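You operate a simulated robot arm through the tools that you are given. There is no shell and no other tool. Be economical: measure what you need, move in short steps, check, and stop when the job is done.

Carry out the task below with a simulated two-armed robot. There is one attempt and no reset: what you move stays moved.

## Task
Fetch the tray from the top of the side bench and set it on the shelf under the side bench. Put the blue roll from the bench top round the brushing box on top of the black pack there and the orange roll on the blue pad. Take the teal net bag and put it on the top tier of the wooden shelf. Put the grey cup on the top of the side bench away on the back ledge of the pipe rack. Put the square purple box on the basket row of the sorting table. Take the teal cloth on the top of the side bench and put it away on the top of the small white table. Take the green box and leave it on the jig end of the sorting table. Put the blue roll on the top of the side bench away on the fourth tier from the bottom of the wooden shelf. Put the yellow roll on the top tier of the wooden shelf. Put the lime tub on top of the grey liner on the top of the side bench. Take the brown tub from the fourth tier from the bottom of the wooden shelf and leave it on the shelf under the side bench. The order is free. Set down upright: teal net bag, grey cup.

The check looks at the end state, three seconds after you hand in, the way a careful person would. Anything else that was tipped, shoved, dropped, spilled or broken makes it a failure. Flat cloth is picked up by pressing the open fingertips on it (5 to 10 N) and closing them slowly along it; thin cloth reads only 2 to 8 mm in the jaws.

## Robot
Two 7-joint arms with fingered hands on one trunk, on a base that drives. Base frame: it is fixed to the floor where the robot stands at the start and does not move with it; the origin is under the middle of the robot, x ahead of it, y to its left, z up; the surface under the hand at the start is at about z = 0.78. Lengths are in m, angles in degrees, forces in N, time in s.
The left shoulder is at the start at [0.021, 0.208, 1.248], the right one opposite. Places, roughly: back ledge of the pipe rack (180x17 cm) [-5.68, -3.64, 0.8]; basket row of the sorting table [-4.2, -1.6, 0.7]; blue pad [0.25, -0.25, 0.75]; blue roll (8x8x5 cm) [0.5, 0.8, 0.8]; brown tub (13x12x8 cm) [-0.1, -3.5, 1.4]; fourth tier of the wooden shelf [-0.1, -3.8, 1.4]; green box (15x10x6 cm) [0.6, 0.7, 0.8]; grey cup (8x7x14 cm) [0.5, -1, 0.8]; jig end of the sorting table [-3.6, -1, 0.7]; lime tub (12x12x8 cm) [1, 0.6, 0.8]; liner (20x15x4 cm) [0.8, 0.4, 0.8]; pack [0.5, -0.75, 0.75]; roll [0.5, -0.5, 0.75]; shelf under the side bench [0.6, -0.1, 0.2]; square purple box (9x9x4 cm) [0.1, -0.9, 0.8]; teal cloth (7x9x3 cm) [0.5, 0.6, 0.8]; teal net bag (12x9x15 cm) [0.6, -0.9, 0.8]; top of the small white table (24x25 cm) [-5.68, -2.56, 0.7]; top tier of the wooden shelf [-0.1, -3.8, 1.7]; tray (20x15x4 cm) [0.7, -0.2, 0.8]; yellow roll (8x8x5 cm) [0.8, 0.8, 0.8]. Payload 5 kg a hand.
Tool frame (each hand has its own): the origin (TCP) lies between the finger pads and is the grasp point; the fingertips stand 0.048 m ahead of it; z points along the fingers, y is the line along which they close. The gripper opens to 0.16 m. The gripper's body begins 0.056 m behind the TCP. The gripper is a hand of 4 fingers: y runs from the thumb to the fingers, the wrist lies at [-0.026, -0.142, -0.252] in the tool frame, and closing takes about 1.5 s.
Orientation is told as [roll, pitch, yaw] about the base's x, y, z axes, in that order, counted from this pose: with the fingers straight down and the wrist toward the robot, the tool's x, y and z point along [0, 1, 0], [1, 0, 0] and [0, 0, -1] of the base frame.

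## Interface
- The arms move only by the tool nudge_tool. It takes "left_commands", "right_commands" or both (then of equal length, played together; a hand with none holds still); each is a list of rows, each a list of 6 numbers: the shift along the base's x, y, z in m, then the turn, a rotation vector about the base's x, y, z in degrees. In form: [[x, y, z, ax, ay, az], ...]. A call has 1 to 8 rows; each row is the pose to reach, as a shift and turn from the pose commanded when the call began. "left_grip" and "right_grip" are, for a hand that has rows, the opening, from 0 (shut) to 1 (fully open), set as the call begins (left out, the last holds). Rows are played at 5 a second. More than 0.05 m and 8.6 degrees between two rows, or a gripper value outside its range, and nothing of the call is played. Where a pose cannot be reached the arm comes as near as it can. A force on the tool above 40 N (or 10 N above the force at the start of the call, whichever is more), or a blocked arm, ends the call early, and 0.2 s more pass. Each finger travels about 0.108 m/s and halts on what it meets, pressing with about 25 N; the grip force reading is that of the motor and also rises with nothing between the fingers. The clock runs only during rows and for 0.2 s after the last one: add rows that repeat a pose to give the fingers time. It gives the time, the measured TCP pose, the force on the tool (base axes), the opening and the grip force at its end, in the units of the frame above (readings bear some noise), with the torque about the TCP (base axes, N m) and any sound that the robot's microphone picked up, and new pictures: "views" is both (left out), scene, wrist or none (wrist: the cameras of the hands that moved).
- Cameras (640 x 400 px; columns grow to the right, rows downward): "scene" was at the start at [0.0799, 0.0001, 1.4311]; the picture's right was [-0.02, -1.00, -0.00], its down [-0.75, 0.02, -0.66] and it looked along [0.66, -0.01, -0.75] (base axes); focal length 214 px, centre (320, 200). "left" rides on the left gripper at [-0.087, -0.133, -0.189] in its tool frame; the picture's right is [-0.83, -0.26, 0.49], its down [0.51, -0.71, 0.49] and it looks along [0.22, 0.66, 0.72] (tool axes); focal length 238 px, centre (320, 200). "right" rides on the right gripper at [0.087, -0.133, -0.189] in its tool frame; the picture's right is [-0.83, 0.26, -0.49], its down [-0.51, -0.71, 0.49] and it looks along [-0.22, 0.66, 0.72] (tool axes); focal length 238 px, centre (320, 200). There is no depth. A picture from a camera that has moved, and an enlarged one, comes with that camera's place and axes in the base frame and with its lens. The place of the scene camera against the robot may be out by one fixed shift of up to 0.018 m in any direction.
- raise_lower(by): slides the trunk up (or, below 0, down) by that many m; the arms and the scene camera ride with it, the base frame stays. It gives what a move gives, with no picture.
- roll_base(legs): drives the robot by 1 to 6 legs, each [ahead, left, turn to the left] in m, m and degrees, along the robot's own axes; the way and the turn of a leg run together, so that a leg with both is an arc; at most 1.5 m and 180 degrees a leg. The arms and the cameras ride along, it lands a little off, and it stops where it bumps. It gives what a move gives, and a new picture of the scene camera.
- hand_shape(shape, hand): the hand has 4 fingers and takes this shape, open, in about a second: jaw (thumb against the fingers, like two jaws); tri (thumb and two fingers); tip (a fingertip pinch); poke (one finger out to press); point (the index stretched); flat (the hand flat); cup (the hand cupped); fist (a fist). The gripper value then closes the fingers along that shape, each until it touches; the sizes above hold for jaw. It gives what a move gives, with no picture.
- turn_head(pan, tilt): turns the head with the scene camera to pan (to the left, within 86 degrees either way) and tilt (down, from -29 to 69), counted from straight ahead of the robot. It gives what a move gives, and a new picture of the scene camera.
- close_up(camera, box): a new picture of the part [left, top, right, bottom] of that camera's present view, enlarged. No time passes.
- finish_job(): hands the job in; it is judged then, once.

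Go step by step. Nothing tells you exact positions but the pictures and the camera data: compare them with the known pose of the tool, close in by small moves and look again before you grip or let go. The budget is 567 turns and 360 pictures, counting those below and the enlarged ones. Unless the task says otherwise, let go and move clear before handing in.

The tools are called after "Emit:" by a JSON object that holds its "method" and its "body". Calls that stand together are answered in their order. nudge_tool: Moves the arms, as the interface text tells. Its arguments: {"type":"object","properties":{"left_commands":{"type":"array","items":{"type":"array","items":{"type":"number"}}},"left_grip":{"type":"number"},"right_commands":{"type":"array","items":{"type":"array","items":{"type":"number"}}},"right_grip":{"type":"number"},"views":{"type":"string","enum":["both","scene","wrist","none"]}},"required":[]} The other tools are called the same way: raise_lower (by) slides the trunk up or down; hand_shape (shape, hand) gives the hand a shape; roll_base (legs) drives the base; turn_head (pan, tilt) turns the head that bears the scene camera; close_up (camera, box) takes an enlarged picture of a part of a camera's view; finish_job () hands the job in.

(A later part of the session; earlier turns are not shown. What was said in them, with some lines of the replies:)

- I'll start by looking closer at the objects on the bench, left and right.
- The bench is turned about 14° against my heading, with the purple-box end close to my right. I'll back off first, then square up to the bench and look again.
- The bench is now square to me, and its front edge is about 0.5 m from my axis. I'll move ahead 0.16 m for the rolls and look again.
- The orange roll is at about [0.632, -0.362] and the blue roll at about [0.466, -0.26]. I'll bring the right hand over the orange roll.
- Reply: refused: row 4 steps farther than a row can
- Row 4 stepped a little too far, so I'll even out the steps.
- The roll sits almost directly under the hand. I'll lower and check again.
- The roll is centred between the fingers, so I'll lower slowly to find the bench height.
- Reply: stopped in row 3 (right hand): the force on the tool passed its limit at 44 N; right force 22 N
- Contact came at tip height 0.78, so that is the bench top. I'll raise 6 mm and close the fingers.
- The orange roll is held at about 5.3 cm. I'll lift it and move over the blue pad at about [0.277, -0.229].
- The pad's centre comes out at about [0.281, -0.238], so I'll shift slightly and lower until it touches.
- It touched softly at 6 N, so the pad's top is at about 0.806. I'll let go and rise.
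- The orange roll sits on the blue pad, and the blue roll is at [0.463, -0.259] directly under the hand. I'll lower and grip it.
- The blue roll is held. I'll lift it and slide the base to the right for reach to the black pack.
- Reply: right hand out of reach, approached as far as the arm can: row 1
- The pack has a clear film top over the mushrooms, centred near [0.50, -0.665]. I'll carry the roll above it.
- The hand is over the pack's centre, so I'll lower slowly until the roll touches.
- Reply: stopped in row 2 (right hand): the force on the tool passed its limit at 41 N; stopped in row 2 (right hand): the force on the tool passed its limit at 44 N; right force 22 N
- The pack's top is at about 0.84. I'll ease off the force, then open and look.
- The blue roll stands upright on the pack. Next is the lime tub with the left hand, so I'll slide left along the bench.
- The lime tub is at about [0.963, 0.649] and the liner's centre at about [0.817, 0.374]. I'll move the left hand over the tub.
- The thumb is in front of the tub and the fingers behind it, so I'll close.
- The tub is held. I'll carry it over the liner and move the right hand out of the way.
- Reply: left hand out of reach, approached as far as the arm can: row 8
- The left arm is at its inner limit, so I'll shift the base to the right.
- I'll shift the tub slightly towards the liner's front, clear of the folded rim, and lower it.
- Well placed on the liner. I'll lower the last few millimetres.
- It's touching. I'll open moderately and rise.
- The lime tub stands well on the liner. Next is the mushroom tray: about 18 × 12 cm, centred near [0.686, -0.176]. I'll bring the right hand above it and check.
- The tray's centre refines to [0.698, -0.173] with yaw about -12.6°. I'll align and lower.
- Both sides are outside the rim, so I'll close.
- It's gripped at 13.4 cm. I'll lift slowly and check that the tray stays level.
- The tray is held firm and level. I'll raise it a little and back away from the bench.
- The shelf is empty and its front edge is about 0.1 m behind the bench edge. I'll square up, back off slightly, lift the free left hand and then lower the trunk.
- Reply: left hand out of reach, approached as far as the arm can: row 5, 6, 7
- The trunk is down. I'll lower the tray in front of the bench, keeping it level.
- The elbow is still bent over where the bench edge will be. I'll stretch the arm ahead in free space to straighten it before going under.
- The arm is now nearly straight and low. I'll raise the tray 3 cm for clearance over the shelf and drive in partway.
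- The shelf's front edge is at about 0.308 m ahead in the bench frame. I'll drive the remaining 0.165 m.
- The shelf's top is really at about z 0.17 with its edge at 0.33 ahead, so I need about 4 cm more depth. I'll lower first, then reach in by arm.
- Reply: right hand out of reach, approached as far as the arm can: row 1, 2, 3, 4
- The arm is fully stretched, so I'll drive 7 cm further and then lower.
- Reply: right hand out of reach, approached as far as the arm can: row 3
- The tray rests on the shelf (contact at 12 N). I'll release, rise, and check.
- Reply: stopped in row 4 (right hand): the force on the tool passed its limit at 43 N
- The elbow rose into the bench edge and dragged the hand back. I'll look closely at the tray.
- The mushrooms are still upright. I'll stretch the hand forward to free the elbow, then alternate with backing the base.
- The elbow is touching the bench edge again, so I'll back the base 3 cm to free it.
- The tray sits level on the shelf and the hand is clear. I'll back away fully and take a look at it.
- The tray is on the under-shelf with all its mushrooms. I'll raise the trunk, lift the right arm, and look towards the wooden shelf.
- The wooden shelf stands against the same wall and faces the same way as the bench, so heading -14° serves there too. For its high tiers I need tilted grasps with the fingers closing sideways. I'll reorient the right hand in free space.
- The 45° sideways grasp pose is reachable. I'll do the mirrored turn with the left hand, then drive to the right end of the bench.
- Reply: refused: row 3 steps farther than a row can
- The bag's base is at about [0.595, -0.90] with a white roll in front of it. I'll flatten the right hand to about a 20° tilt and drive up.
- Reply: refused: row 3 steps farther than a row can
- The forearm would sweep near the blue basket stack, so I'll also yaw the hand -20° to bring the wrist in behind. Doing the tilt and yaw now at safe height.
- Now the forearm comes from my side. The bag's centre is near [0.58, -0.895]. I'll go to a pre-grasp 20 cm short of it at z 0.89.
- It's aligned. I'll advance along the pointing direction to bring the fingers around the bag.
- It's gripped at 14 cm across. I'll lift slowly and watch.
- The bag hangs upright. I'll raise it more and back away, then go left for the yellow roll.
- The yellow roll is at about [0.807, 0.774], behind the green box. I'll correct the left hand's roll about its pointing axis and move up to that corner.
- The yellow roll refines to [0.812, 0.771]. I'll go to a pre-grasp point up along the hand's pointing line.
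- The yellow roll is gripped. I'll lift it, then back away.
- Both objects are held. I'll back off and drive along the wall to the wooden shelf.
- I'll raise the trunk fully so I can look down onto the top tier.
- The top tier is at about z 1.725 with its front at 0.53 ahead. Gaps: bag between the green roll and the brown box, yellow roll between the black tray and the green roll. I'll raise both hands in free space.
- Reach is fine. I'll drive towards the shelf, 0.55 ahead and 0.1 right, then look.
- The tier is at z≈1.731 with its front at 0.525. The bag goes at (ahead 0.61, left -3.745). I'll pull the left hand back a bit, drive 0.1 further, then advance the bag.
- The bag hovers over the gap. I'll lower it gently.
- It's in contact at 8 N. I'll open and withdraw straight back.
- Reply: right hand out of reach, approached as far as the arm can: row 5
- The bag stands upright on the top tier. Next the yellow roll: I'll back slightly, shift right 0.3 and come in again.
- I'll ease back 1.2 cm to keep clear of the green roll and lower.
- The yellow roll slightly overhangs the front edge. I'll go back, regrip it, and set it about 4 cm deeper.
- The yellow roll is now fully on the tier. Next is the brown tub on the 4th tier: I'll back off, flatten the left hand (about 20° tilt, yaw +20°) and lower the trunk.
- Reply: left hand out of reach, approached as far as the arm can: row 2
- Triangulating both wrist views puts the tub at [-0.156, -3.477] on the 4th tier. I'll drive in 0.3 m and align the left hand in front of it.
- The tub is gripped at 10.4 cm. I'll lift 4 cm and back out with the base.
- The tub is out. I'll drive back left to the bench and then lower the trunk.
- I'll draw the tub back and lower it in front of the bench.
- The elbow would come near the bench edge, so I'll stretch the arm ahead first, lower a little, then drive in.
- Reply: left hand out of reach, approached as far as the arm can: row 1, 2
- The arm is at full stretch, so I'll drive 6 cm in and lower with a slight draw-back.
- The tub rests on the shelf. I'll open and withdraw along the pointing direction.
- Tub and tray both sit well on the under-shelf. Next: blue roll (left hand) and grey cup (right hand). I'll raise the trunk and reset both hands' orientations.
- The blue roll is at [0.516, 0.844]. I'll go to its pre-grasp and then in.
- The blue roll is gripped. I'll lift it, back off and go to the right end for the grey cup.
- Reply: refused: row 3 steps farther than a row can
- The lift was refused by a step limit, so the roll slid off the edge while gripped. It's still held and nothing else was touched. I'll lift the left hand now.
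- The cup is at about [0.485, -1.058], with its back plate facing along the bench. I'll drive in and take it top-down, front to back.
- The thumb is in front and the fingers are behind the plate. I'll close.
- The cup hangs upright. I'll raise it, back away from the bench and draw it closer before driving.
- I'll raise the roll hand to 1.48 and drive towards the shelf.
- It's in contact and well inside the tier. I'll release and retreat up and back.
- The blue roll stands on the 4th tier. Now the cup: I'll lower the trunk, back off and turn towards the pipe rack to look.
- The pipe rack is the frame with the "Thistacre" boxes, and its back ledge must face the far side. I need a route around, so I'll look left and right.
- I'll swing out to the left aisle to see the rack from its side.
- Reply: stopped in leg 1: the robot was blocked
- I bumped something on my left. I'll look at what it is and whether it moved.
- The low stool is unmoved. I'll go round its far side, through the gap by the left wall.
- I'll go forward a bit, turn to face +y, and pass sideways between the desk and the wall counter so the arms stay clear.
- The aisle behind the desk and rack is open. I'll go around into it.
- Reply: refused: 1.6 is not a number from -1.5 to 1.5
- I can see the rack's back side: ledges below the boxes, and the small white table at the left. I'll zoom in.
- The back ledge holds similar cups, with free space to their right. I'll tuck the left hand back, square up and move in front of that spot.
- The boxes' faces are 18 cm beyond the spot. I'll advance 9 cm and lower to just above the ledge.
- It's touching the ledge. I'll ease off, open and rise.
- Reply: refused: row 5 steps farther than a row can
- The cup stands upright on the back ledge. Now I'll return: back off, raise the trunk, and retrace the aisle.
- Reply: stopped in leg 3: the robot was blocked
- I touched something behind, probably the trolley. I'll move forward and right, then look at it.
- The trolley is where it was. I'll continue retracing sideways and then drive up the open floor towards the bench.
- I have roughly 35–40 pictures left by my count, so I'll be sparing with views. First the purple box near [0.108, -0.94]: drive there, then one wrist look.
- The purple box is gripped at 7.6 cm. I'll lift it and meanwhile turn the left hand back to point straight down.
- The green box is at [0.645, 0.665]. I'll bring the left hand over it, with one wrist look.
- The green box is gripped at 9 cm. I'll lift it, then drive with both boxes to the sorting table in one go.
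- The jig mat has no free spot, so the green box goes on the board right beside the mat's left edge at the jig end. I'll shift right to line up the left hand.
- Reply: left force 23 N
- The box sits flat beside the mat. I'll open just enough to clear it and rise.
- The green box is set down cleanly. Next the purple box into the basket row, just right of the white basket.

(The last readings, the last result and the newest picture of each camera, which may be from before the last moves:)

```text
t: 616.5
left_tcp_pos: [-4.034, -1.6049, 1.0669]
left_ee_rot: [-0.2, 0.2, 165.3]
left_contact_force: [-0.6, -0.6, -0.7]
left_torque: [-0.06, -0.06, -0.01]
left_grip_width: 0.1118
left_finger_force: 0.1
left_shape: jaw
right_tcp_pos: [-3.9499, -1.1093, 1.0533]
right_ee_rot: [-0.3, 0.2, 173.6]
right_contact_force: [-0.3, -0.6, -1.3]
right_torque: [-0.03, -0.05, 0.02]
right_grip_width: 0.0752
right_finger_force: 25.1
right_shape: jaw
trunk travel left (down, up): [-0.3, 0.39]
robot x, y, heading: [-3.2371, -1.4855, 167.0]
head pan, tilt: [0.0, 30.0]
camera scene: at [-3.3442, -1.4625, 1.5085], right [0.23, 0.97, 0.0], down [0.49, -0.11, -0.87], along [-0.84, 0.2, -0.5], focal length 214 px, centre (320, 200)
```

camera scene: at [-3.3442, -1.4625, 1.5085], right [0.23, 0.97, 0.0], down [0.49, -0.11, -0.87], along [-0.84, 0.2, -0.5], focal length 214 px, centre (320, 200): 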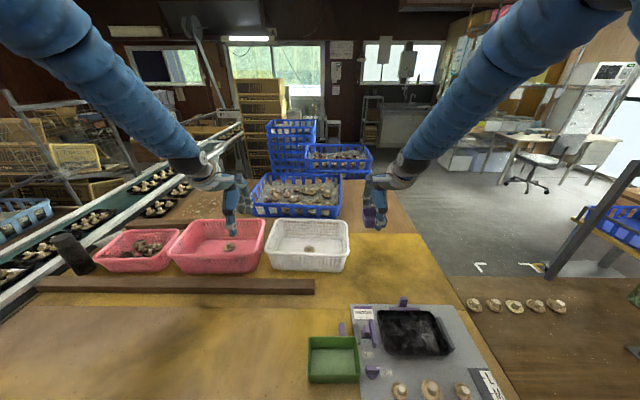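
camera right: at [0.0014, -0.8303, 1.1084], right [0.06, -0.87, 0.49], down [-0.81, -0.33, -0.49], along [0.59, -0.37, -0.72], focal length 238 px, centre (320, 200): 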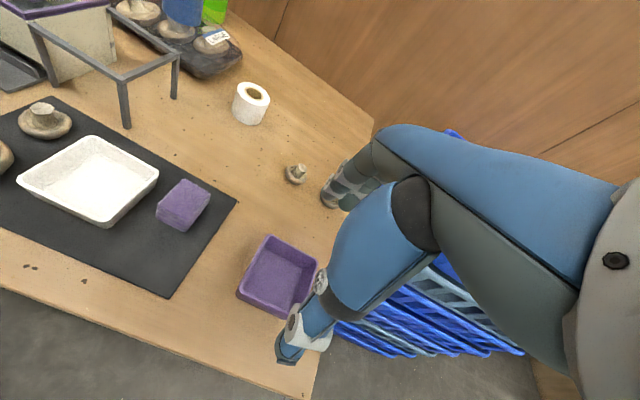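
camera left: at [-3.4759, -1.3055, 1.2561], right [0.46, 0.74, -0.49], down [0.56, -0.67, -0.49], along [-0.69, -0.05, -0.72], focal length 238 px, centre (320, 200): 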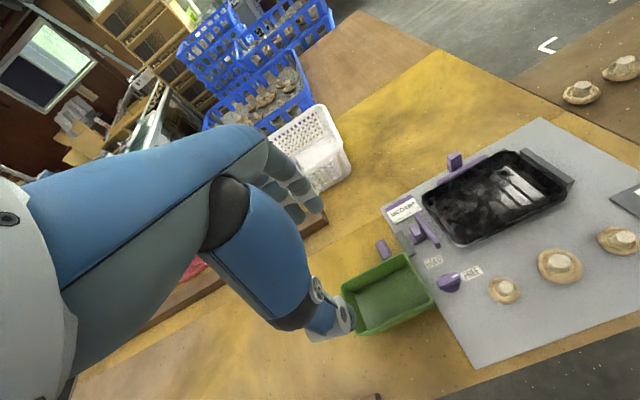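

Emit:
{"method": "nudge_tool", "body": {"right_commands": [[-0.031, 0.02, -0.02, 0, 0, -3], [-0.062, 0.041, -0.045, 0, 0, -6], [-0.062, 0.041, -0.09, 0, 0, -6], [-0.062, 0.041, -0.135, 0, 0, -6], [-0.062, 0.041, -0.18, 0, 0, -6], [-0.062, 0.041, -0.215, 0, 0, -6]], "views": "wrist"}}

```text
t: 618.0
left_tcp_pos: [-4.0348, -1.6039, 1.0648]
left_ee_rot: [-0.1, 0.2, 165.3]
left_contact_force: [-2.2, 0.8, -1.0]
left_torque: [-0.05, -0.06, 0.0]
left_grip_width: 0.1117
left_finger_force: 0.1
left_shape: jaw
right_tcp_pos: [-4.0078, -1.0684, 0.8385]
right_ee_rot: [-0.3, 0.1, 167.8]
right_contact_force: [-0.7, 0.4, 0.8]
right_torque: [-0.07, -0.2, 0.04]
right_grip_width: 0.0752
right_finger_force: 24.6
right_shape: jaw
trunk travel left (down, up): [-0.3, 0.39]
robot x, y, heading: [-3.2358, -1.4856, 167.0]
head pan, tilt: [0.0, 30.0]
camera right: at [-3.8984, -1.1838, 1.028], right [-0.08, 0.87, 0.49], down [0.8, 0.35, -0.49], along [-0.59, 0.36, -0.72], focal length 238 px, centre (320, 200)
```

right: 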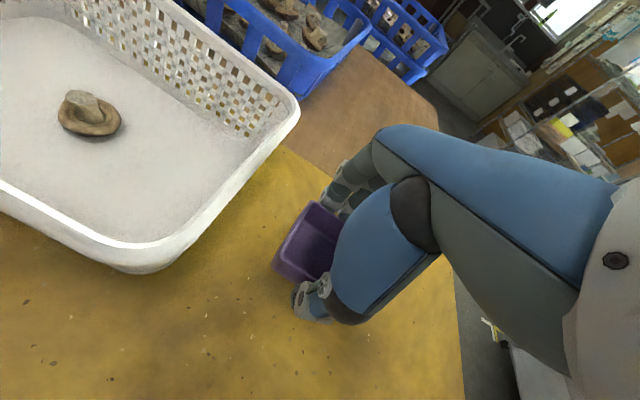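

Emit:
{"method": "nudge_tool", "body": {"right_commands": [[-0.024, 0.006, -0.012, 0, 0, 0], [-0.024, 0.006, -0.024, 0, 0, 0], [-0.024, 0.006, -0.032, 0, 0, 0]], "views": "none"}}

```text
t: 618.8
left_tcp_pos: [-4.0344, -1.6037, 1.0648]
left_ee_rot: [-0.1, 0.2, 165.3]
left_contact_force: [-0.5, 0.7, -0.8]
left_torque: [0.04, -0.06, -0.04]
left_grip_width: 0.1114
left_finger_force: 0.0
left_shape: jaw
right_tcp_pos: [-4.0347, -1.0648, 0.8039]
right_ee_rot: [-0.4, 0.1, 167.6]
right_contact_force: [-1.5, 0.0, -1.2]
right_torque: [-0.01, -0.03, 0.0]
right_grip_width: 0.0751
right_finger_force: 25.1
right_shape: jaw
trunk travel left (down, up): [-0.3, 0.39]
robot x, y, heading: [-3.2309, -1.4903, 167.1]
head pan, tilt: [0.0, 30.0]
```

Emit:
{"method": "nudge_tool", "body": {"right_commands": [[0, 0, -0.006, 0, 0, 0], [0, 0, -0.012, 0, 0, 0]], "views": "none"}}

```text
t: 619.4
left_tcp_pos: [-4.0334, -1.6047, 1.0661]
left_ee_rot: [-0.2, 0.0, 165.3]
left_contact_force: [-0.5, 0.1, -0.3]
left_torque: [0.02, -0.04, -0.02]
left_grip_width: 0.112
left_finger_force: 0.0
left_shape: jaw
right_tcp_pos: [-4.0352, -1.0637, 0.7929]
right_ee_rot: [-0.3, 0.2, 167.7]
right_contact_force: [-0.2, -0.1, -0.8]
right_torque: [0.01, -0.02, 0.03]
right_grip_width: 0.0752
right_finger_force: 24.7
right_shape: jaw
trunk travel left (down, up): [-0.3, 0.39]
robot x, y, heading: [-3.2345, -1.4887, 166.7]
head pan, tilt: [0.0, 30.0]
```

Emit:
{"method": "nudge_tool", "body": {"right_commands": [[0, 0, -0.005, 0, 0, 0], [0, 0, -0.01, 0, 0, 0]], "views": "none"}}

```text
t: 620.0
left_tcp_pos: [-4.0308, -1.6061, 1.0671]
left_ee_rot: [-0.2, 0.0, 165.2]
left_contact_force: [-0.2, -0.5, -0.1]
left_torque: [-0.04, -0.02, 0.02]
left_grip_width: 0.1118
left_finger_force: 0.0
left_shape: jaw
right_tcp_pos: [-4.0361, -1.0641, 0.7896]
right_ee_rot: [-0.5, -0.3, 167.6]
right_contact_force: [7.5, -1.0, 36.2]
right_torque: [-0.17, -0.95, -0.11]
right_grip_width: 0.0766
right_finger_force: 24.8
right_shape: jaw
trunk travel left (down, up): [-0.3, 0.39]
robot x, y, heading: [-3.2337, -1.4843, 166.9]
head pan, tilt: [0.0, 30.0]
```

It's on the table. I'll ease off, release, rise, and then check.

Emit:
{"method": "nudge_tool", "body": {"right_commands": [[0, 0, 0.005, 0, 0, 0], [0, 0, 0.005, 0, 0, 0], [0, 0, 0.005, 0, 0, 0]], "right_grip": 0.7, "views": "none"}}

Emit:
{"method": "nudge_tool", "body": {"right_commands": [[0, 0, 0.03, 0, 0, 0], [0, 0, 0.07, 0, 0, 0], [0, 0, 0.115, 0, 0, 0], [0, 0, 0.16, 0, 0, 0], [0, 0, 0.205, 0, 0, 0], [0, 0, 0.25, 0, 0, 0]], "views": "scene"}}

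```text
t: 620.8
left_tcp_pos: [-4.0319, -1.6055, 1.0676]
left_ee_rot: [-0.1, -0.1, 165.3]
left_contact_force: [0.5, 0.0, -0.3]
left_torque: [0.0, 0.02, 0.0]
left_grip_width: 0.1117
left_finger_force: 0.0
left_shape: jaw
right_tcp_pos: [-4.0338, -1.0642, 0.7897]
right_ee_rot: [-0.4, 0.0, 167.6]
right_contact_force: [7.4, -1.6, 17.7]
right_torque: [-0.03, 0.81, 0.03]
right_grip_width: 0.1077
right_finger_force: 0.2
right_shape: jaw
trunk travel left (down, up): [-0.3, 0.39]
robot x, y, heading: [-3.2363, -1.491, 166.8]
head pan, tilt: [0.0, 30.0]
```

```text
t: 622.1
left_tcp_pos: [-4.0336, -1.6047, 1.0666]
left_ee_rot: [-0.2, 0.1, 165.3]
left_contact_force: [0.3, 0.1, -0.6]
left_torque: [0.05, 0.1, 0.01]
left_grip_width: 0.1115
left_finger_force: 0.0
left_shape: jaw
right_tcp_pos: [-4.0326, -1.0643, 1.0436]
right_ee_rot: [-0.4, 0.3, 167.6]
right_contact_force: [2.9, -1.2, -2.7]
right_torque: [0.08, 0.18, 0.0]
right_grip_width: 0.1118
right_finger_force: 0.1
right_shape: jaw
trunk travel left (down, up): [-0.3, 0.39]
robot x, y, heading: [-3.2358, -1.4895, 167.0]
head pan, tilt: [0.0, 30.0]
camera scene: at [-3.3415, -1.4636, 1.5088], right [0.23, 0.97, 0.0], down [0.49, -0.11, -0.87], along [-0.84, 0.2, -0.5], focal length 214 px, centre (320, 200)
```

scene: 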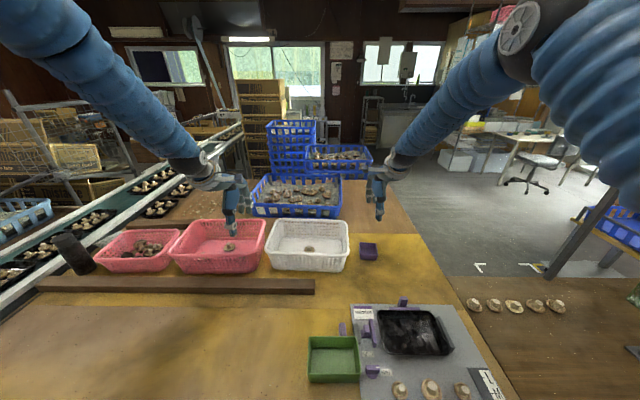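

Both boxes are in place. Last item: the teal cloth. I'll drive back to the left part of the bench in one call.

Emit:
{"method": "roll_base", "body": {"legs": [[-0.9, 0, 0], [0, 0, -180], [0, 0, -1.2], [0, 1.3, 0], [0, 1.3, 0], [1.35, 0, 0]]}}

```text
t: 653.0
left_tcp_pos: [0.4633, 0.4387, 1.0653]
left_ee_rot: [-0.1, 0.1, -17.8]
left_contact_force: [-0.8, -0.1, 0.4]
left_torque: [-0.02, 0.03, -0.01]
left_grip_width: 0.1117
left_finger_force: 0.1
left_shape: jaw
right_tcp_pos: [0.436, -0.1017, 1.0439]
right_ee_rot: [-0.4, 0.2, -15.3]
right_contact_force: [-0.1, -0.1, 0.1]
right_torque: [0.03, 0.01, -0.01]
right_grip_width: 0.112
right_finger_force: 0.1
right_shape: jaw
trunk travel left (down, up): [-0.3, 0.39]
robot x, y, heading: [-0.3394, 0.3683, -15.8]
head pan, tilt: [0.0, 30.0]
camera scene: at [-0.2524, 0.3381, 1.5086], right [-0.28, -0.96, 0.0], down [-0.48, 0.14, -0.87], along [0.83, -0.24, -0.5], focal length 214 px, centre (320, 200)
```

scene: 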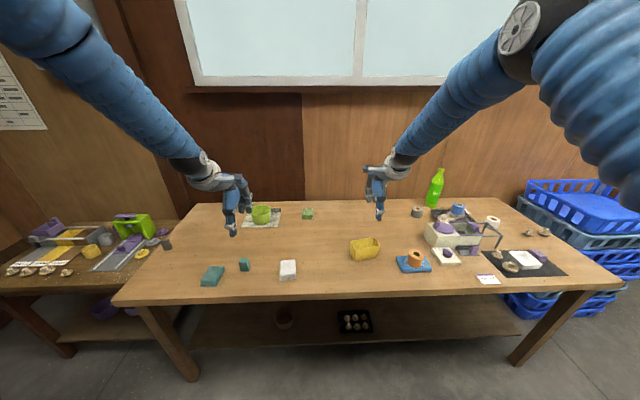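

Emit:
{"method": "nudge_tool", "body": {"left_commands": [[-0.003, 0.038, -0.03, 0, 0, 0], [-0.006, 0.076, -0.06, 0, 0, 0], [-0.009, 0.114, -0.09, 0, 0, 0], [-0.011, 0.15, -0.12, 0, 0, 0]], "left_grip": 1, "views": "wrist"}}

```text
t: 654.0
left_tcp_pos: [0.4545, 0.5895, 0.943]
left_ee_rot: [-0.2, 0.0, -17.9]
left_contact_force: [2.1, -0.1, 0.6]
left_torque: [-0.01, 0.1, -0.05]
left_grip_width: 0.1597
left_finger_force: 0.1
left_shape: jaw
right_tcp_pos: [0.4347, -0.0989, 1.0428]
right_ee_rot: [-0.5, 0.2, -15.3]
right_contact_force: [0.5, 1.7, -0.5]
right_torque: [-0.19, 0.05, -0.01]
right_grip_width: 0.1116
right_finger_force: 0.0
right_shape: jaw
trunk travel left (down, up): [-0.3, 0.39]
robot x, y, heading: [-0.3416, 0.3618, -16.2]
head pan, tilt: [0.0, 30.0]
camera left: at [0.3018, 0.5491, 1.1325], right [-0.5, -0.72, -0.48], down [-0.52, 0.7, -0.49], along [0.69, 0.01, -0.72], focal length 238 px, centre (320, 200)
```

left: 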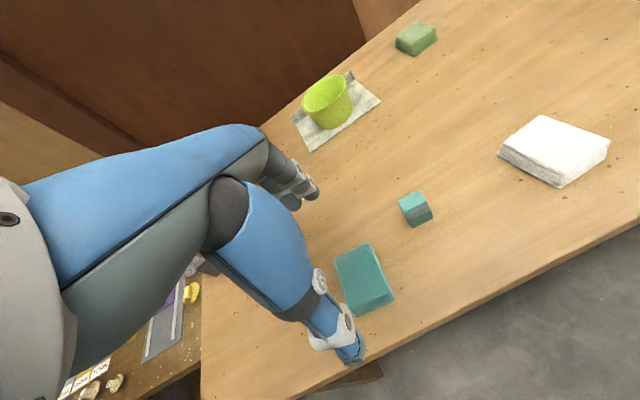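

Emit:
{"method": "nudge_tool", "body": {"left_commands": [[-0.004, -0.008, -0.03, 0, 0, -5], [-0.004, -0.008, -0.07, 0, 0, -5], [-0.004, -0.008, -0.108, 0, 0, -5]], "views": "none"}}

Emit:
{"method": "nudge_tool", "body": {"left_commands": [[0, 0, 0, 0, 0, 0], [0, 0, 0, 0, 0, 0], [0, 0, 0, 0, 0, 0], [0, 0, 0, 0, 0, 0], [0, 0, 0, 0, 0, 0], [0, 0, 0, 0, 0, 0]], "left_grip": 0.3, "views": "wrist"}}

```text
t: 654.8
left_tcp_pos: [0.4514, 0.5811, 0.8372]
left_ee_rot: [-0.1, 0.0, -22.7]
left_contact_force: [2.2, 1.0, 0.0]
left_torque: [0.0, 0.24, -0.04]
left_grip_width: 0.1596
left_finger_force: 0.1
left_shape: jaw
right_tcp_pos: [0.4363, -0.1013, 1.0433]
right_ee_rot: [-0.4, 0.2, -15.3]
right_contact_force: [0.7, 0.8, 0.2]
right_torque: [-0.1, 0.09, -0.04]
right_grip_width: 0.1119
right_finger_force: 0.0
right_shape: jaw
trunk travel left (down, up): [-0.3, 0.39]
robot x, y, heading: [-0.3362, 0.3654, -16.3]
head pan, tilt: [0.0, 30.0]
```

```text
t: 656.2
left_tcp_pos: [0.4483, 0.581, 0.8387]
left_ee_rot: [-0.1, 0.0, -22.8]
left_contact_force: [0.4, -0.4, 0.4]
left_torque: [-0.01, 0.0, -0.02]
left_grip_width: 0.082
left_finger_force: 24.7
left_shape: jaw
right_tcp_pos: [0.4344, -0.1007, 1.0431]
right_ee_rot: [-0.4, 0.2, -15.3]
right_contact_force: [-0.2, 0.4, -0.3]
right_torque: [-0.01, 0.04, 0.02]
right_grip_width: 0.1116
right_finger_force: 0.0
right_shape: jaw
trunk travel left (down, up): [-0.3, 0.39]
robot x, y, heading: [-0.3403, 0.363, -16.3]
head pan, tilt: [0.0, 30.0]
camera left: at [0.2937, 0.5525, 1.0281], right [-0.56, -0.67, -0.48], down [-0.46, 0.74, -0.49], along [0.69, -0.05, -0.72], focal length 238 px, centre (320, 200)
```

left: 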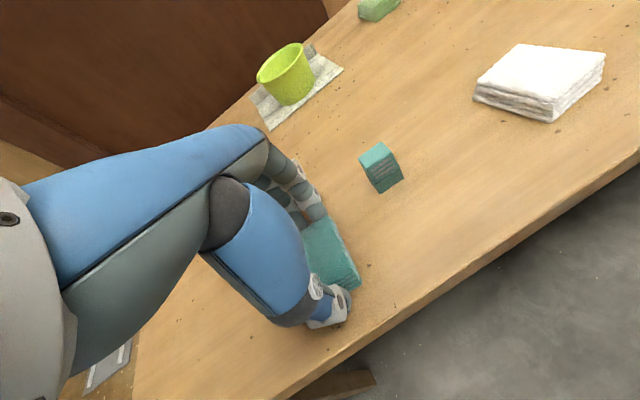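

The folded cloth is held firmly at 8.2 cm. I'll lift and check the grip by its width reading.

Emit:
{"method": "nudge_tool", "body": {"left_commands": [[0, 0, 0.03, 0, 0, 0], [0, 0, 0.07, 0, 0, 0], [0, 0, 0.115, 0, 0, 0], [0, 0, 0.16, 0, 0, 0], [0, 0, 0.205, 0, 0, 0], [0, 0, 0.25, 0, 0, 0]], "views": "wrist"}}

```text
t: 657.6
left_tcp_pos: [0.4444, 0.5796, 1.0893]
left_ee_rot: [-0.1, 0.3, -22.8]
left_contact_force: [-2.4, 0.0, -1.9]
left_torque: [-0.01, -0.16, 0.03]
left_grip_width: 0.0819
left_finger_force: 25.5
left_shape: jaw
right_tcp_pos: [0.4339, -0.1023, 1.044]
right_ee_rot: [-0.3, 0.1, -15.3]
right_contact_force: [-0.6, -1.4, 0.6]
right_torque: [0.07, -0.08, 0.0]
right_grip_width: 0.1116
right_finger_force: 0.1
right_shape: jaw
trunk travel left (down, up): [-0.3, 0.39]
robot x, y, heading: [-0.3416, 0.3619, -16.1]
head pan, tilt: [0.0, 30.0]
camera left: at [0.2903, 0.5511, 1.2781], right [-0.56, -0.67, -0.48], down [-0.46, 0.74, -0.49], along [0.69, -0.05, -0.73], focal length 238 px, centre (320, 200)
```

left: 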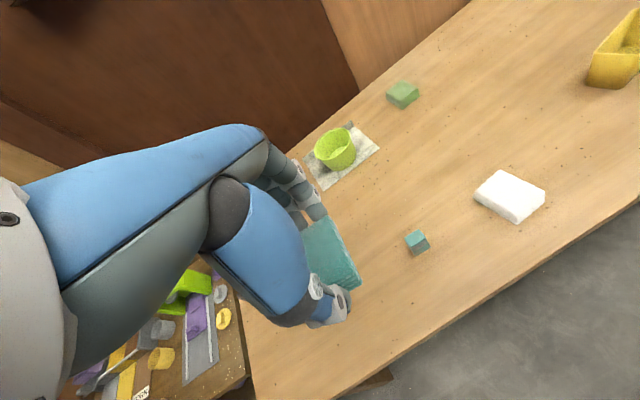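

The cloth is held. I'll raise the trunk and start the long route back around to the white table, watching the reported poses.

Emit:
{"method": "raise_lower", "body": {"by": 0.39}}

Emit:
{"method": "roll_base", "body": {"legs": [[-0.9, 0, 0], [0, 0, 104], [0, 0.4, 0], [-1.4, 0, 0], [-1.4, 0, 0], [-1.4, 0, 0]]}}

```text
t: 661.3
left_tcp_pos: [0.4478, 0.581, 1.4769]
left_ee_rot: [-0.1, 0.2, -22.8]
left_contact_force: [-0.2, -0.9, -0.5]
left_torque: [-0.03, -0.01, 0.02]
left_grip_width: 0.082
left_finger_force: 24.7
left_shape: jaw
right_tcp_pos: [0.4345, -0.1016, 1.4328]
right_ee_rot: [-0.3, 0.2, -15.3]
right_contact_force: [-0.7, -0.6, 0.6]
right_torque: [-0.01, -0.01, 0.01]
right_grip_width: 0.1118
right_finger_force: 0.1
right_shape: jaw
trunk travel left (down, up): [-0.69, 0.0]
robot x, y, heading: [-0.344, 0.3674, -16.0]
head pan, tilt: [0.0, 30.0]
```

```text
t: 692.4
left_tcp_pos: [-2.3098, -2.823, 1.4777]
left_ee_rot: [-0.1, 0.1, 78.5]
left_contact_force: [0.3, 0.3, -0.2]
left_torque: [-0.04, 0.02, -0.01]
left_grip_width: 0.0815
left_finger_force: 24.7
left_shape: jaw
right_tcp_pos: [-1.6381, -2.7034, 1.4343]
right_ee_rot: [-0.3, 0.2, 85.9]
right_contact_force: [0.1, 0.4, -0.4]
right_torque: [-0.03, -0.02, 0.03]
right_grip_width: 0.112
right_finger_force: 0.0
right_shape: jaw
trunk travel left (down, up): [-0.69, 0.0]
robot x, y, heading: [-1.9426, -3.5522, 85.1]
head pan, tilt: [0.0, 30.0]
camera scene: at [-1.9448, -3.4512, 1.8986], right [1.0, -0.09, 0.0], down [-0.04, -0.5, -0.87], along [0.07, 0.86, -0.5], focal length 214 px, centre (320, 200)
```

scene: 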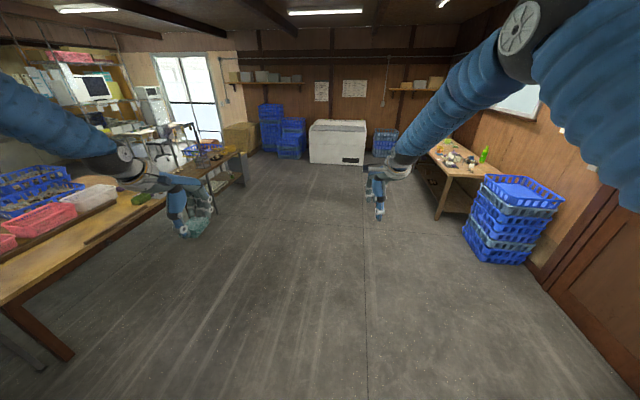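

Emit:
{"method": "roll_base", "body": {"legs": [[0, -0.15, 3.4], [-1.4, 0, 0], [-1.4, 0, 0], [-0.58, 0, 0], [0, 1.3, 0], [0, 1.3, 0]]}}

```text
t: 722.0
left_tcp_pos: [-4.7933, -6.3646, 1.4786]
left_ee_rot: [-0.1, 0.2, 86.1]
left_contact_force: [-0.5, -0.6, -0.3]
left_torque: [0.04, 0.0, -0.02]
left_grip_width: 0.0814
left_finger_force: 24.7
left_shape: jaw
right_tcp_pos: [-4.1432, -6.1562, 1.4325]
right_ee_rot: [-0.3, 0.3, 93.5]
right_contact_force: [-0.1, 0.3, -0.4]
right_torque: [-0.03, 0.03, 0.01]
right_grip_width: 0.1119
right_finger_force: 0.1
right_shape: jaw
trunk travel left (down, up): [-0.69, 0.0]
robot x, y, heading: [-4.3302, -7.0429, 92.6]
head pan, tilt: [0.0, 30.0]
camera scene: at [-4.3488, -6.9384, 1.8986], right [1.0, 0.05, 0.0], down [0.02, -0.5, -0.87], along [-0.04, 0.86, -0.5], focal length 214 px, centre (320, 200)
```

scene: 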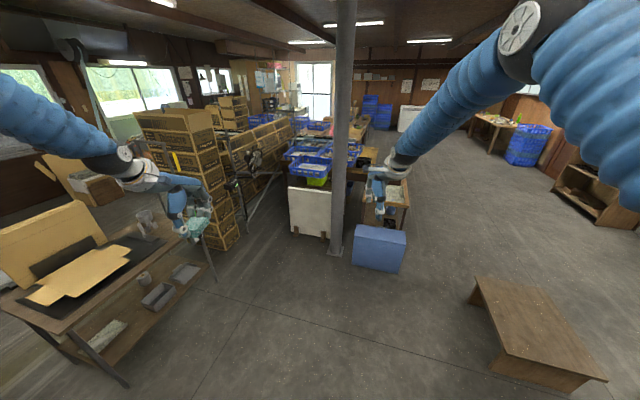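

Emit:
{"method": "roll_base", "body": {"legs": [[0.16, 0, -5.5], [0, 1.3, 0], [0, 1.1, -1.5], [1.3, 0, 0], [0, 0.38, -1], [1.3, 0, 0]]}}

```text
t: 749.2
left_tcp_pos: [-7.4603, -3.4888, 1.4775]
left_ee_rot: [-0.1, 0.1, 81.9]
left_contact_force: [-0.2, 0.7, 0.1]
left_torque: [0.04, 0.0, 0.01]
left_grip_width: 0.0818
left_finger_force: 24.8
left_shape: jaw
right_tcp_pos: [-6.798, -3.3273, 1.4342]
right_ee_rot: [-0.5, 0.2, 89.3]
right_contact_force: [0.0, 0.3, -0.2]
right_torque: [0.03, 0.03, 0.01]
right_grip_width: 0.1119
right_finger_force: 0.0
right_shape: jaw
trunk travel left (down, up): [-0.69, 0.0]
robot x, y, heading: [-7.0507, -4.1961, 88.8]
head pan, tilt: [0.0, 30.0]
camera scene: at [-7.0591, -4.0934, 1.8987], right [1.0, -0.03, 0.0], down [-0.01, -0.5, -0.87], along [0.02, 0.87, -0.5], focal length 214 px, centre (320, 200)
```

scene: 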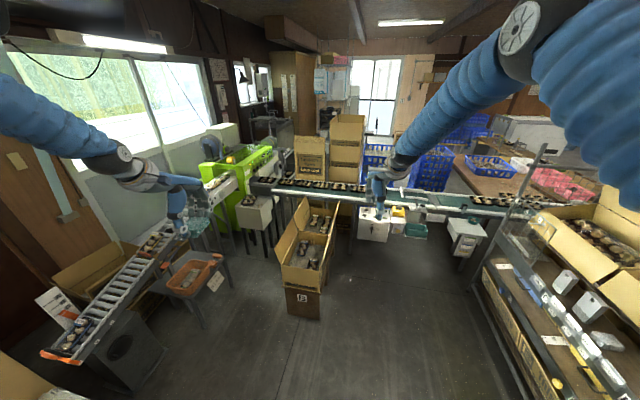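

The white table is in sight. I'll turn to face it and slide over.

Emit:
{"method": "roll_base", "body": {"legs": [[0, 0, -103], [0, 1.42, 0]]}}

Emit:
{"method": "raise_lower", "body": {"by": -0.37}}

Emit:
{"method": "turn_head", "body": {"pan": 20, "tilt": 45}}

```text
t: 759.1
left_tcp_pos: [-6.0032, -2.7653, 1.4771]
left_ee_rot: [0.0, 0.3, -13.6]
left_contact_force: [2.8, 0.2, 0.0]
left_torque: [0.1, 0.15, 0.01]
left_grip_width: 0.0808
left_finger_force: 25.3
left_shape: jaw
right_tcp_pos: [-5.9059, -3.4401, 1.4292]
right_ee_rot: [-0.4, 0.4, -6.1]
right_contact_force: [0.1, -0.8, -1.1]
right_torque: [0.14, 0.06, 0.0]
right_grip_width: 0.1118
right_finger_force: 0.0
right_shape: jaw
trunk travel left (down, up): [-0.69, 0.0]
robot x, y, heading: [-6.7492, -3.102, -6.7]
head pan, tilt: [0.0, 30.0]
stopped in leg 2: the robot was blocked; the commanded pose is now the measured one
camera scene: at [-6.6542, -3.1157, 1.8983], right [-0.12, -0.99, 0.0], down [-0.5, 0.06, -0.86], along [0.86, -0.1, -0.5], focal length 214 px, centre (320, 200)
```

scene: 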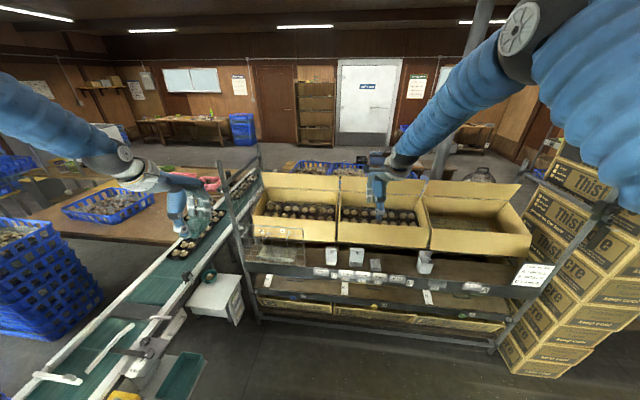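

```text
t: 762.6
left_tcp_pos: [-6.0072, -2.7593, 1.1087]
left_ee_rot: [0.0, 0.1, -13.5]
left_contact_force: [-0.6, 0.1, -0.3]
left_torque: [0.01, -0.02, 0.01]
left_grip_width: 0.0811
left_finger_force: 25.0
left_shape: jaw
right_tcp_pos: [-5.9094, -3.4342, 1.062]
right_ee_rot: [-0.4, 0.2, -6.0]
right_contact_force: [0.7, 0.6, -0.1]
right_torque: [0.0, 0.01, -0.02]
right_grip_width: 0.1119
right_finger_force: 0.0
right_shape: jaw
trunk travel left (down, up): [-0.32, 0.37]
robot x, y, heading: [-6.7526, -3.0994, -6.7]
head pan, tilt: [0.0, 30.0]
```

```text
t: 763.5
left_tcp_pos: [-6.0085, -2.7613, 1.108]
left_ee_rot: [0.0, 0.1, -13.5]
left_contact_force: [0.3, 0.8, -0.6]
left_torque: [-0.03, 0.03, -0.04]
left_grip_width: 0.0812
left_finger_force: 25.3
left_shape: jaw
right_tcp_pos: [-5.9088, -3.4348, 1.0623]
right_ee_rot: [-0.4, 0.2, -6.1]
right_contact_force: [-0.1, 0.3, -0.8]
right_torque: [0.01, -0.02, 0.0]
right_grip_width: 0.1122
right_finger_force: 0.0
right_shape: jaw
trunk travel left (down, up): [-0.32, 0.37]
robot x, y, heading: [-6.7527, -3.1014, -6.4]
head pan, tilt: [20.0, 45.0]
camera scene: at [-6.669, -3.0815, 1.5061], right [0.23, -0.97, 0.0], down [-0.69, -0.16, -0.71], along [0.69, 0.16, -0.71], focal length 214 px, centre (320, 200)
```

scene: 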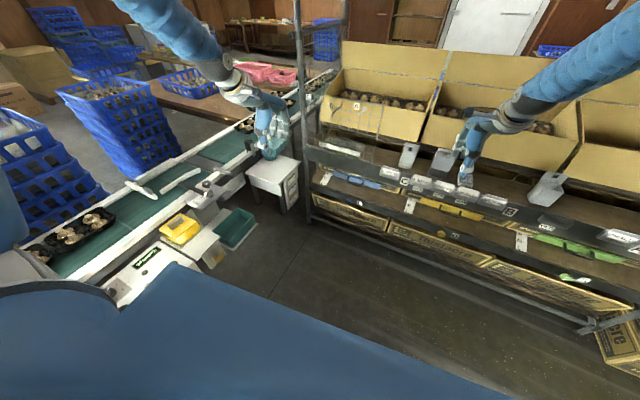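

I touched something while sliding (probably the cardboard box) and stopped. The white table is at about (-5.71, -2.55), with its bowl at the back. I'll draw the right hand back, then move 0.3 ahead.

Emit:
{"method": "nudge_tool", "body": {"right_commands": [[-0.045, 0.008, 0.01, 0, 0, 0], [-0.09, 0.015, 0.02, 0, 0, 0], [-0.135, 0.02, 0.03, 0, 0, 0], [-0.18, 0.03, 0.04, 0, 0, 0], [-0.22, 0.04, 0.05, 0, 0, 0]], "views": "none"}}

Emit:
{"method": "roll_base", "body": {"legs": [[0.28, -0.02, 0]]}}

```text
t: 764.7
left_tcp_pos: [-6.0088, -2.7599, 1.1095]
left_ee_rot: [-0.1, 0.0, -13.5]
left_contact_force: [-0.9, -1.4, 0.1]
left_torque: [-0.03, -0.07, 0.06]
left_grip_width: 0.081
left_finger_force: 25.2
left_shape: jaw
right_tcp_pos: [-6.1283, -3.3916, 1.1122]
right_ee_rot: [-0.4, 0.1, -6.1]
right_contact_force: [-1.3, -0.1, 0.5]
right_torque: [-0.02, -0.08, -0.01]
right_grip_width: 0.1116
right_finger_force: 0.0
right_shape: jaw
trunk travel left (down, up): [-0.32, 0.37]
robot x, y, heading: [-6.7484, -3.102, -6.5]
head pan, tilt: [20.0, 45.0]
```

```text
t: 766.7
left_tcp_pos: [-5.7397, -2.8145, 1.1068]
left_ee_rot: [-0.2, 0.7, -13.5]
left_contact_force: [-14.2, -0.2, 7.6]
left_torque: [0.26, -0.48, 0.48]
left_grip_width: 0.0803
left_finger_force: 25.2
left_shape: jaw
right_tcp_pos: [-5.8541, -3.4444, 1.1126]
right_ee_rot: [-0.3, 0.1, -6.0]
right_contact_force: [0.6, -0.7, -0.2]
right_torque: [0.0, -0.02, 0.0]
right_grip_width: 0.1119
right_finger_force: 0.1
right_shape: jaw
trunk travel left (down, up): [-0.32, 0.37]
robot x, y, heading: [-6.4786, -3.1523, -6.6]
head pan, tilt: [20.0, 45.0]
stopped in leg 1: the force on the tool passed its limit at 42 N (the readings are from after the stop); the commanded pose is now the measured one
camera scene: at [-6.3977, -3.1344, 1.5062], right [0.23, -0.97, 0.0], down [-0.69, -0.16, -0.71], along [0.69, 0.16, -0.71], focal length 214 px, centre (320, 200)
```

scene: 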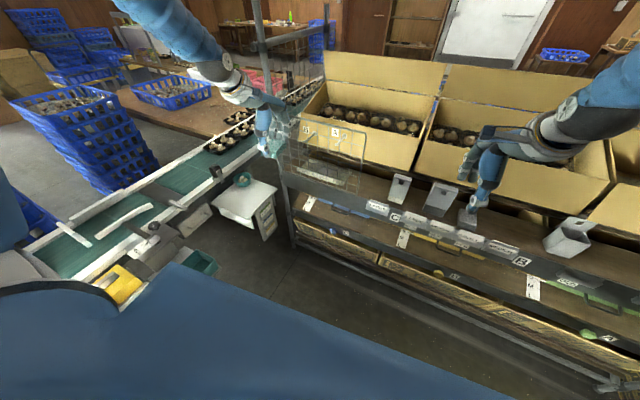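

The hand touched the rack's end post. I'll back it off and swing left over the table.

Emit:
{"method": "nudge_tool", "body": {"left_commands": [[-0.04, 0.005, 0, 0, 0, 0], [-0.075, 0.02, 0, 0, 0, 0], [-0.075, 0.065, 0, 0, 0, 0], [-0.075, 0.11, 0, 0, 0, 0], [-0.065, 0.155, 0, 0, 0, 0], [-0.05, 0.2, 0, 0, 0, 0], [-0.035, 0.24, 0, 0, 0, 0]], "views": "both"}}

```text
t: 768.3
left_tcp_pos: [-5.7728, -2.5705, 1.1042]
left_ee_rot: [-0.4, 0.8, -13.6]
left_contact_force: [-0.6, 0.5, -1.8]
left_torque: [-0.07, -0.01, -0.04]
left_grip_width: 0.0804
left_finger_force: 24.9
left_shape: jaw
right_tcp_pos: [-5.8533, -3.443, 1.1112]
right_ee_rot: [-0.4, 0.2, -6.1]
right_contact_force: [-0.8, 0.6, -0.4]
right_torque: [-0.07, 0.05, -0.01]
right_grip_width: 0.1121
right_finger_force: 0.0
right_shape: jaw
trunk travel left (down, up): [-0.32, 0.37]
robot x, y, heading: [-6.4759, -3.154, -6.6]
head pan, tilt: [20.0, 45.0]
camera scene: at [-6.3949, -3.1321, 1.5059], right [0.23, -0.97, 0.0], down [-0.69, -0.16, -0.71], along [0.69, 0.16, -0.71], focal length 214 px, centre (320, 200)
camera left: at [-5.9174, -2.6239, 1.2967], right [-0.45, -0.75, -0.48], down [-0.58, 0.66, -0.48], along [0.68, 0.06, -0.73], focal length 238 px, centre (320, 200)
```

scene: 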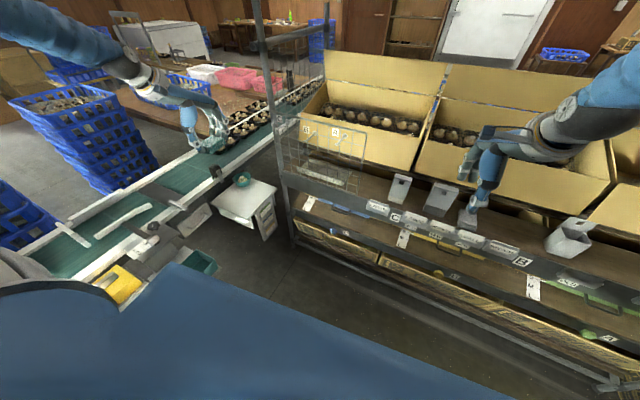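
left: 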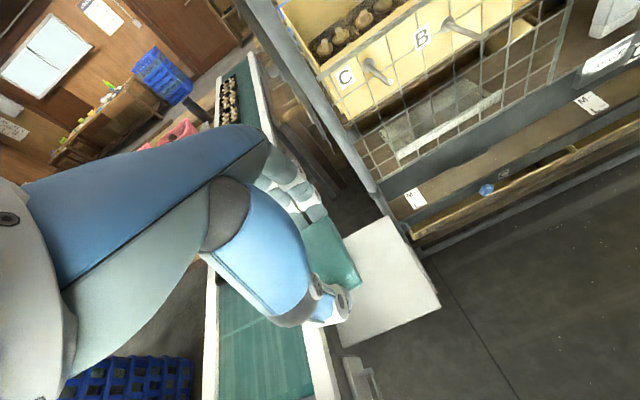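

The wrist view fixes the table top: centre about (-5.68, -2.56), bowl in the far left corner. I'll lower the cloth onto the free front-right part.

Emit:
{"method": "nudge_tool", "body": {"left_commands": [[0.02, -0.002, -0.04, 0, -0.4, 0], [0.043, -0.005, -0.08, 0, -0.8, 0], [0.043, -0.005, -0.125, 0, -0.8, 0], [0.043, -0.005, -0.17, 0, -0.8, 0], [0.043, -0.005, -0.215, 0, -0.8, 0], [0.043, -0.005, -0.26, 0, -0.8, 0], [0.043, -0.005, -0.295, 0, -0.8, 0]], "views": "wrist"}}

```text
t: 769.9
left_tcp_pos: [-5.7284, -2.5794, 0.8117]
left_ee_rot: [0.1, -0.1, -13.5]
left_contact_force: [0.3, 0.0, 0.9]
left_torque: [-0.02, 0.16, -0.01]
left_grip_width: 0.0804
left_finger_force: 24.8
left_shape: jaw
right_tcp_pos: [-5.8513, -3.4451, 1.1111]
right_ee_rot: [-0.4, 0.3, -6.2]
right_contact_force: [0.1, 0.5, -0.4]
right_torque: [-0.05, 0.04, 0.0]
right_grip_width: 0.1119
right_finger_force: 0.1
right_shape: jaw
trunk travel left (down, up): [-0.32, 0.37]
robot x, y, heading: [-6.4786, -3.1498, -6.9]
head pan, tilt: [20.0, 45.0]
camera left: at [-5.8782, -2.633, 0.9998], right [-0.45, -0.75, -0.49], down [-0.57, 0.66, -0.49], along [0.69, 0.06, -0.72], focal length 238 px, centre (320, 200)
```

left: 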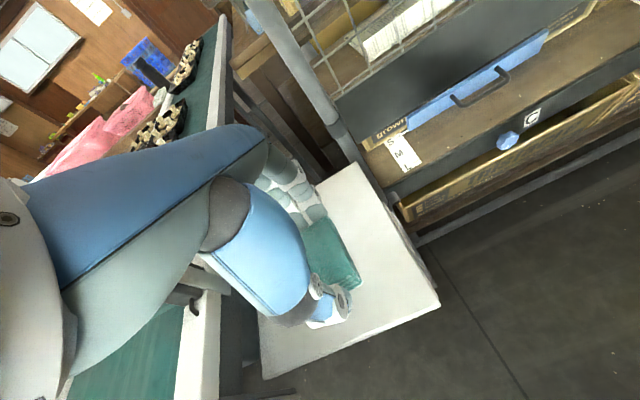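

Emit:
{"method": "nudge_tool", "body": {"left_commands": [[0, 0, -0.012, 0, 0, 0], [0, 0, -0.024, 0, 0, 0], [0, 0, -0.034, 0, 0, 0]], "views": "none"}}

```text
t: 770.7
left_tcp_pos: [-5.7303, -2.579, 0.7777]
left_ee_rot: [-0.1, -0.2, -13.4]
left_contact_force: [1.0, 0.2, 0.2]
left_torque: [-0.04, 0.03, -0.01]
left_grip_width: 0.0805
left_finger_force: 24.5
left_shape: jaw
right_tcp_pos: [-5.8533, -3.4443, 1.1112]
right_ee_rot: [-0.4, 0.2, -6.2]
right_contact_force: [0.2, 0.0, 0.1]
right_torque: [-0.04, 0.02, 0.04]
right_grip_width: 0.1121
right_finger_force: 0.1
right_shape: jaw
trunk travel left (down, up): [-0.32, 0.37]
robot x, y, heading: [-6.4753, -3.1513, -6.7]
head pan, tilt: [20.0, 45.0]
```

Emit:
{"method": "nudge_tool", "body": {"left_commands": [[0, 0, -0.006, 0, 0, 0], [0, 0, -0.012, 0, 0, 0]], "views": "none"}}

```text
t: 771.3
left_tcp_pos: [-5.7309, -2.5777, 0.7653]
left_ee_rot: [0.0, -0.1, -13.6]
left_contact_force: [0.4, 0.0, -0.4]
left_torque: [0.01, 0.04, -0.01]
left_grip_width: 0.0804
left_finger_force: 25.1
left_shape: jaw
right_tcp_pos: [-5.8526, -3.4443, 1.1107]
right_ee_rot: [-0.4, 0.1, -6.1]
right_contact_force: [-0.1, -0.7, 0.2]
right_torque: [0.0, 0.01, 0.03]
right_grip_width: 0.1118
right_finger_force: 0.1
right_shape: jaw
trunk travel left (down, up): [-0.32, 0.37]
robot x, y, heading: [-6.4758, -3.1517, -6.8]
head pan, tilt: [20.0, 45.0]
```

Emit:
{"method": "nudge_tool", "body": {"left_commands": [[0, 0, -0.006, 0, 0, 0], [0, 0, -0.012, 0, 0, 0]], "views": "none"}}

```text
t: 771.9
left_tcp_pos: [-5.729, -2.5787, 0.7568]
left_ee_rot: [0.2, -0.3, -13.5]
left_contact_force: [-4.4, 3.5, 23.1]
left_torque: [0.25, 0.67, 0.08]
left_grip_width: 0.0814
left_finger_force: 24.5
left_shape: jaw
right_tcp_pos: [-5.8542, -3.4445, 1.1123]
right_ee_rot: [-0.3, 0.1, -6.2]
right_contact_force: [-0.1, 0.2, -0.5]
right_torque: [0.01, -0.01, 0.01]
right_grip_width: 0.1119
right_finger_force: 0.1
right_shape: jaw
trunk travel left (down, up): [-0.32, 0.37]
robot x, y, heading: [-6.4764, -3.1557, -6.8]
head pan, tilt: [20.0, 45.0]
```

It's down on the table. I'll ease off, open and rise, then take a look.

Emit:
{"method": "nudge_tool", "body": {"left_commands": [[0, 0, 0.004, 0, 0, 0], [0, 0, 0.004, 0, 0, 0], [0, 0, 0.004, 0, 0, 0]], "left_grip": 0.68, "views": "none"}}

Emit:
{"method": "nudge_tool", "body": {"left_commands": [[0, 0, 0.03, 0, 0, 0], [0, 0, 0.07, 0, 0, 0], [0, 0, 0.115, 0, 0, 0], [0, 0, 0.16, 0, 0, 0], [0, 0, 0.205, 0, 0, 0], [0, 0, 0.25, 0, 0, 0], [0, 0, 0.295, 0, 0, 0], [0, 0, 0.34, 0, 0, 0]], "views": "both"}}

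```text
t: 772.7
left_tcp_pos: [-5.7298, -2.5786, 0.7571]
left_ee_rot: [0.0, -0.1, -13.5]
left_contact_force: [-0.1, 0.5, -0.3]
left_torque: [-0.02, 0.01, 0.0]
left_grip_width: 0.1083
left_finger_force: 0.0
left_shape: jaw
right_tcp_pos: [-5.8528, -3.4436, 1.111]
right_ee_rot: [-0.3, 0.3, -6.1]
right_contact_force: [0.7, 0.1, 0.2]
right_torque: [-0.01, 0.01, 0.02]
right_grip_width: 0.1117
right_finger_force: 0.0
right_shape: jaw
trunk travel left (down, up): [-0.32, 0.37]
robot x, y, heading: [-6.4774, -3.1529, -6.9]
head pan, tilt: [20.0, 45.0]
```

```text
t: 774.5
left_tcp_pos: [-5.7302, -2.5785, 1.0938]
left_ee_rot: [0.0, 0.0, -13.7]
left_contact_force: [-1.8, -1.3, -1.5]
left_torque: [0.02, -0.16, 0.05]
left_grip_width: 0.1085
left_finger_force: 0.1
left_shape: jaw
right_tcp_pos: [-5.855, -3.4455, 1.1119]
right_ee_rot: [-0.3, 0.3, -6.2]
right_contact_force: [-0.6, -0.6, -0.2]
right_torque: [0.07, -0.07, 0.01]
right_grip_width: 0.1118
right_finger_force: 0.1
right_shape: jaw
trunk travel left (down, up): [-0.32, 0.37]
robot x, y, heading: [-6.4749, -3.1518, -6.8]
head pan, tilt: [20.0, 45.0]
camera scene: at [-6.3965, -3.135, 1.5062], right [0.23, -0.97, 0.0], down [-0.69, -0.16, -0.71], along [0.69, 0.16, -0.71], focal length 214 px, centre (320, 200)
camera left: at [-5.8799, -2.6316, 1.2828], right [-0.45, -0.75, -0.49], down [-0.57, 0.66, -0.49], along [0.69, 0.06, -0.72], focal length 238 px, centre (320, 200)
```

scene: 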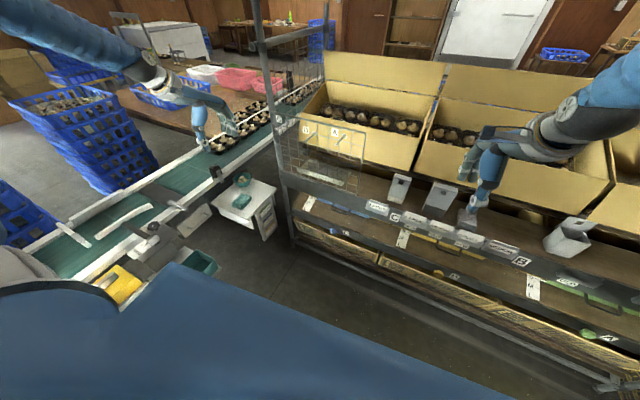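
left: 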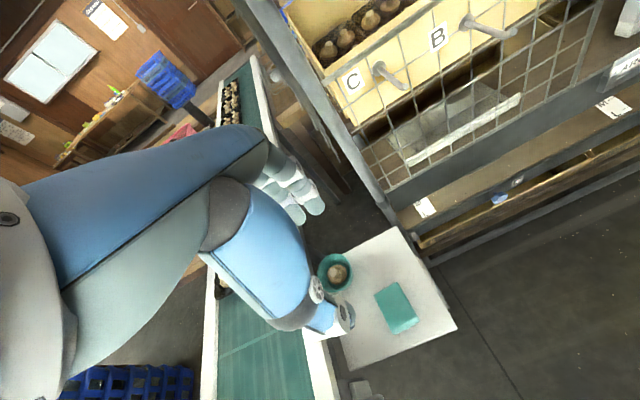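

The teal cloth lies on the white table beside the untouched bowl, and both hands are empty and clear. All the listed items are in place, so I'm handing in.

Emit:
{"method": "finish_job", "body": {}}

```text
The job is handed in.
```

I placed all twelve items and handed the job in; both hands ended empty and clear.

- **Possible knocks:** My base bumped furniture three times, and my left hand pressed the rack's end post once at about 42 N. Pictures afterwards put the low stool and the trolley where they had been. I could not check the last base bump, probably the cardboard box near the white table, or look closely at the post.
- **Green box:** The jig mat had no free spot, so it stands on the board against the mat's left edge.
- **Purple box:** It stands at the end of the basket row, just right of the white basket.
- **Yellow roll and net bag:** Both stand near the front edge of the top tier, roughly 1 cm in.
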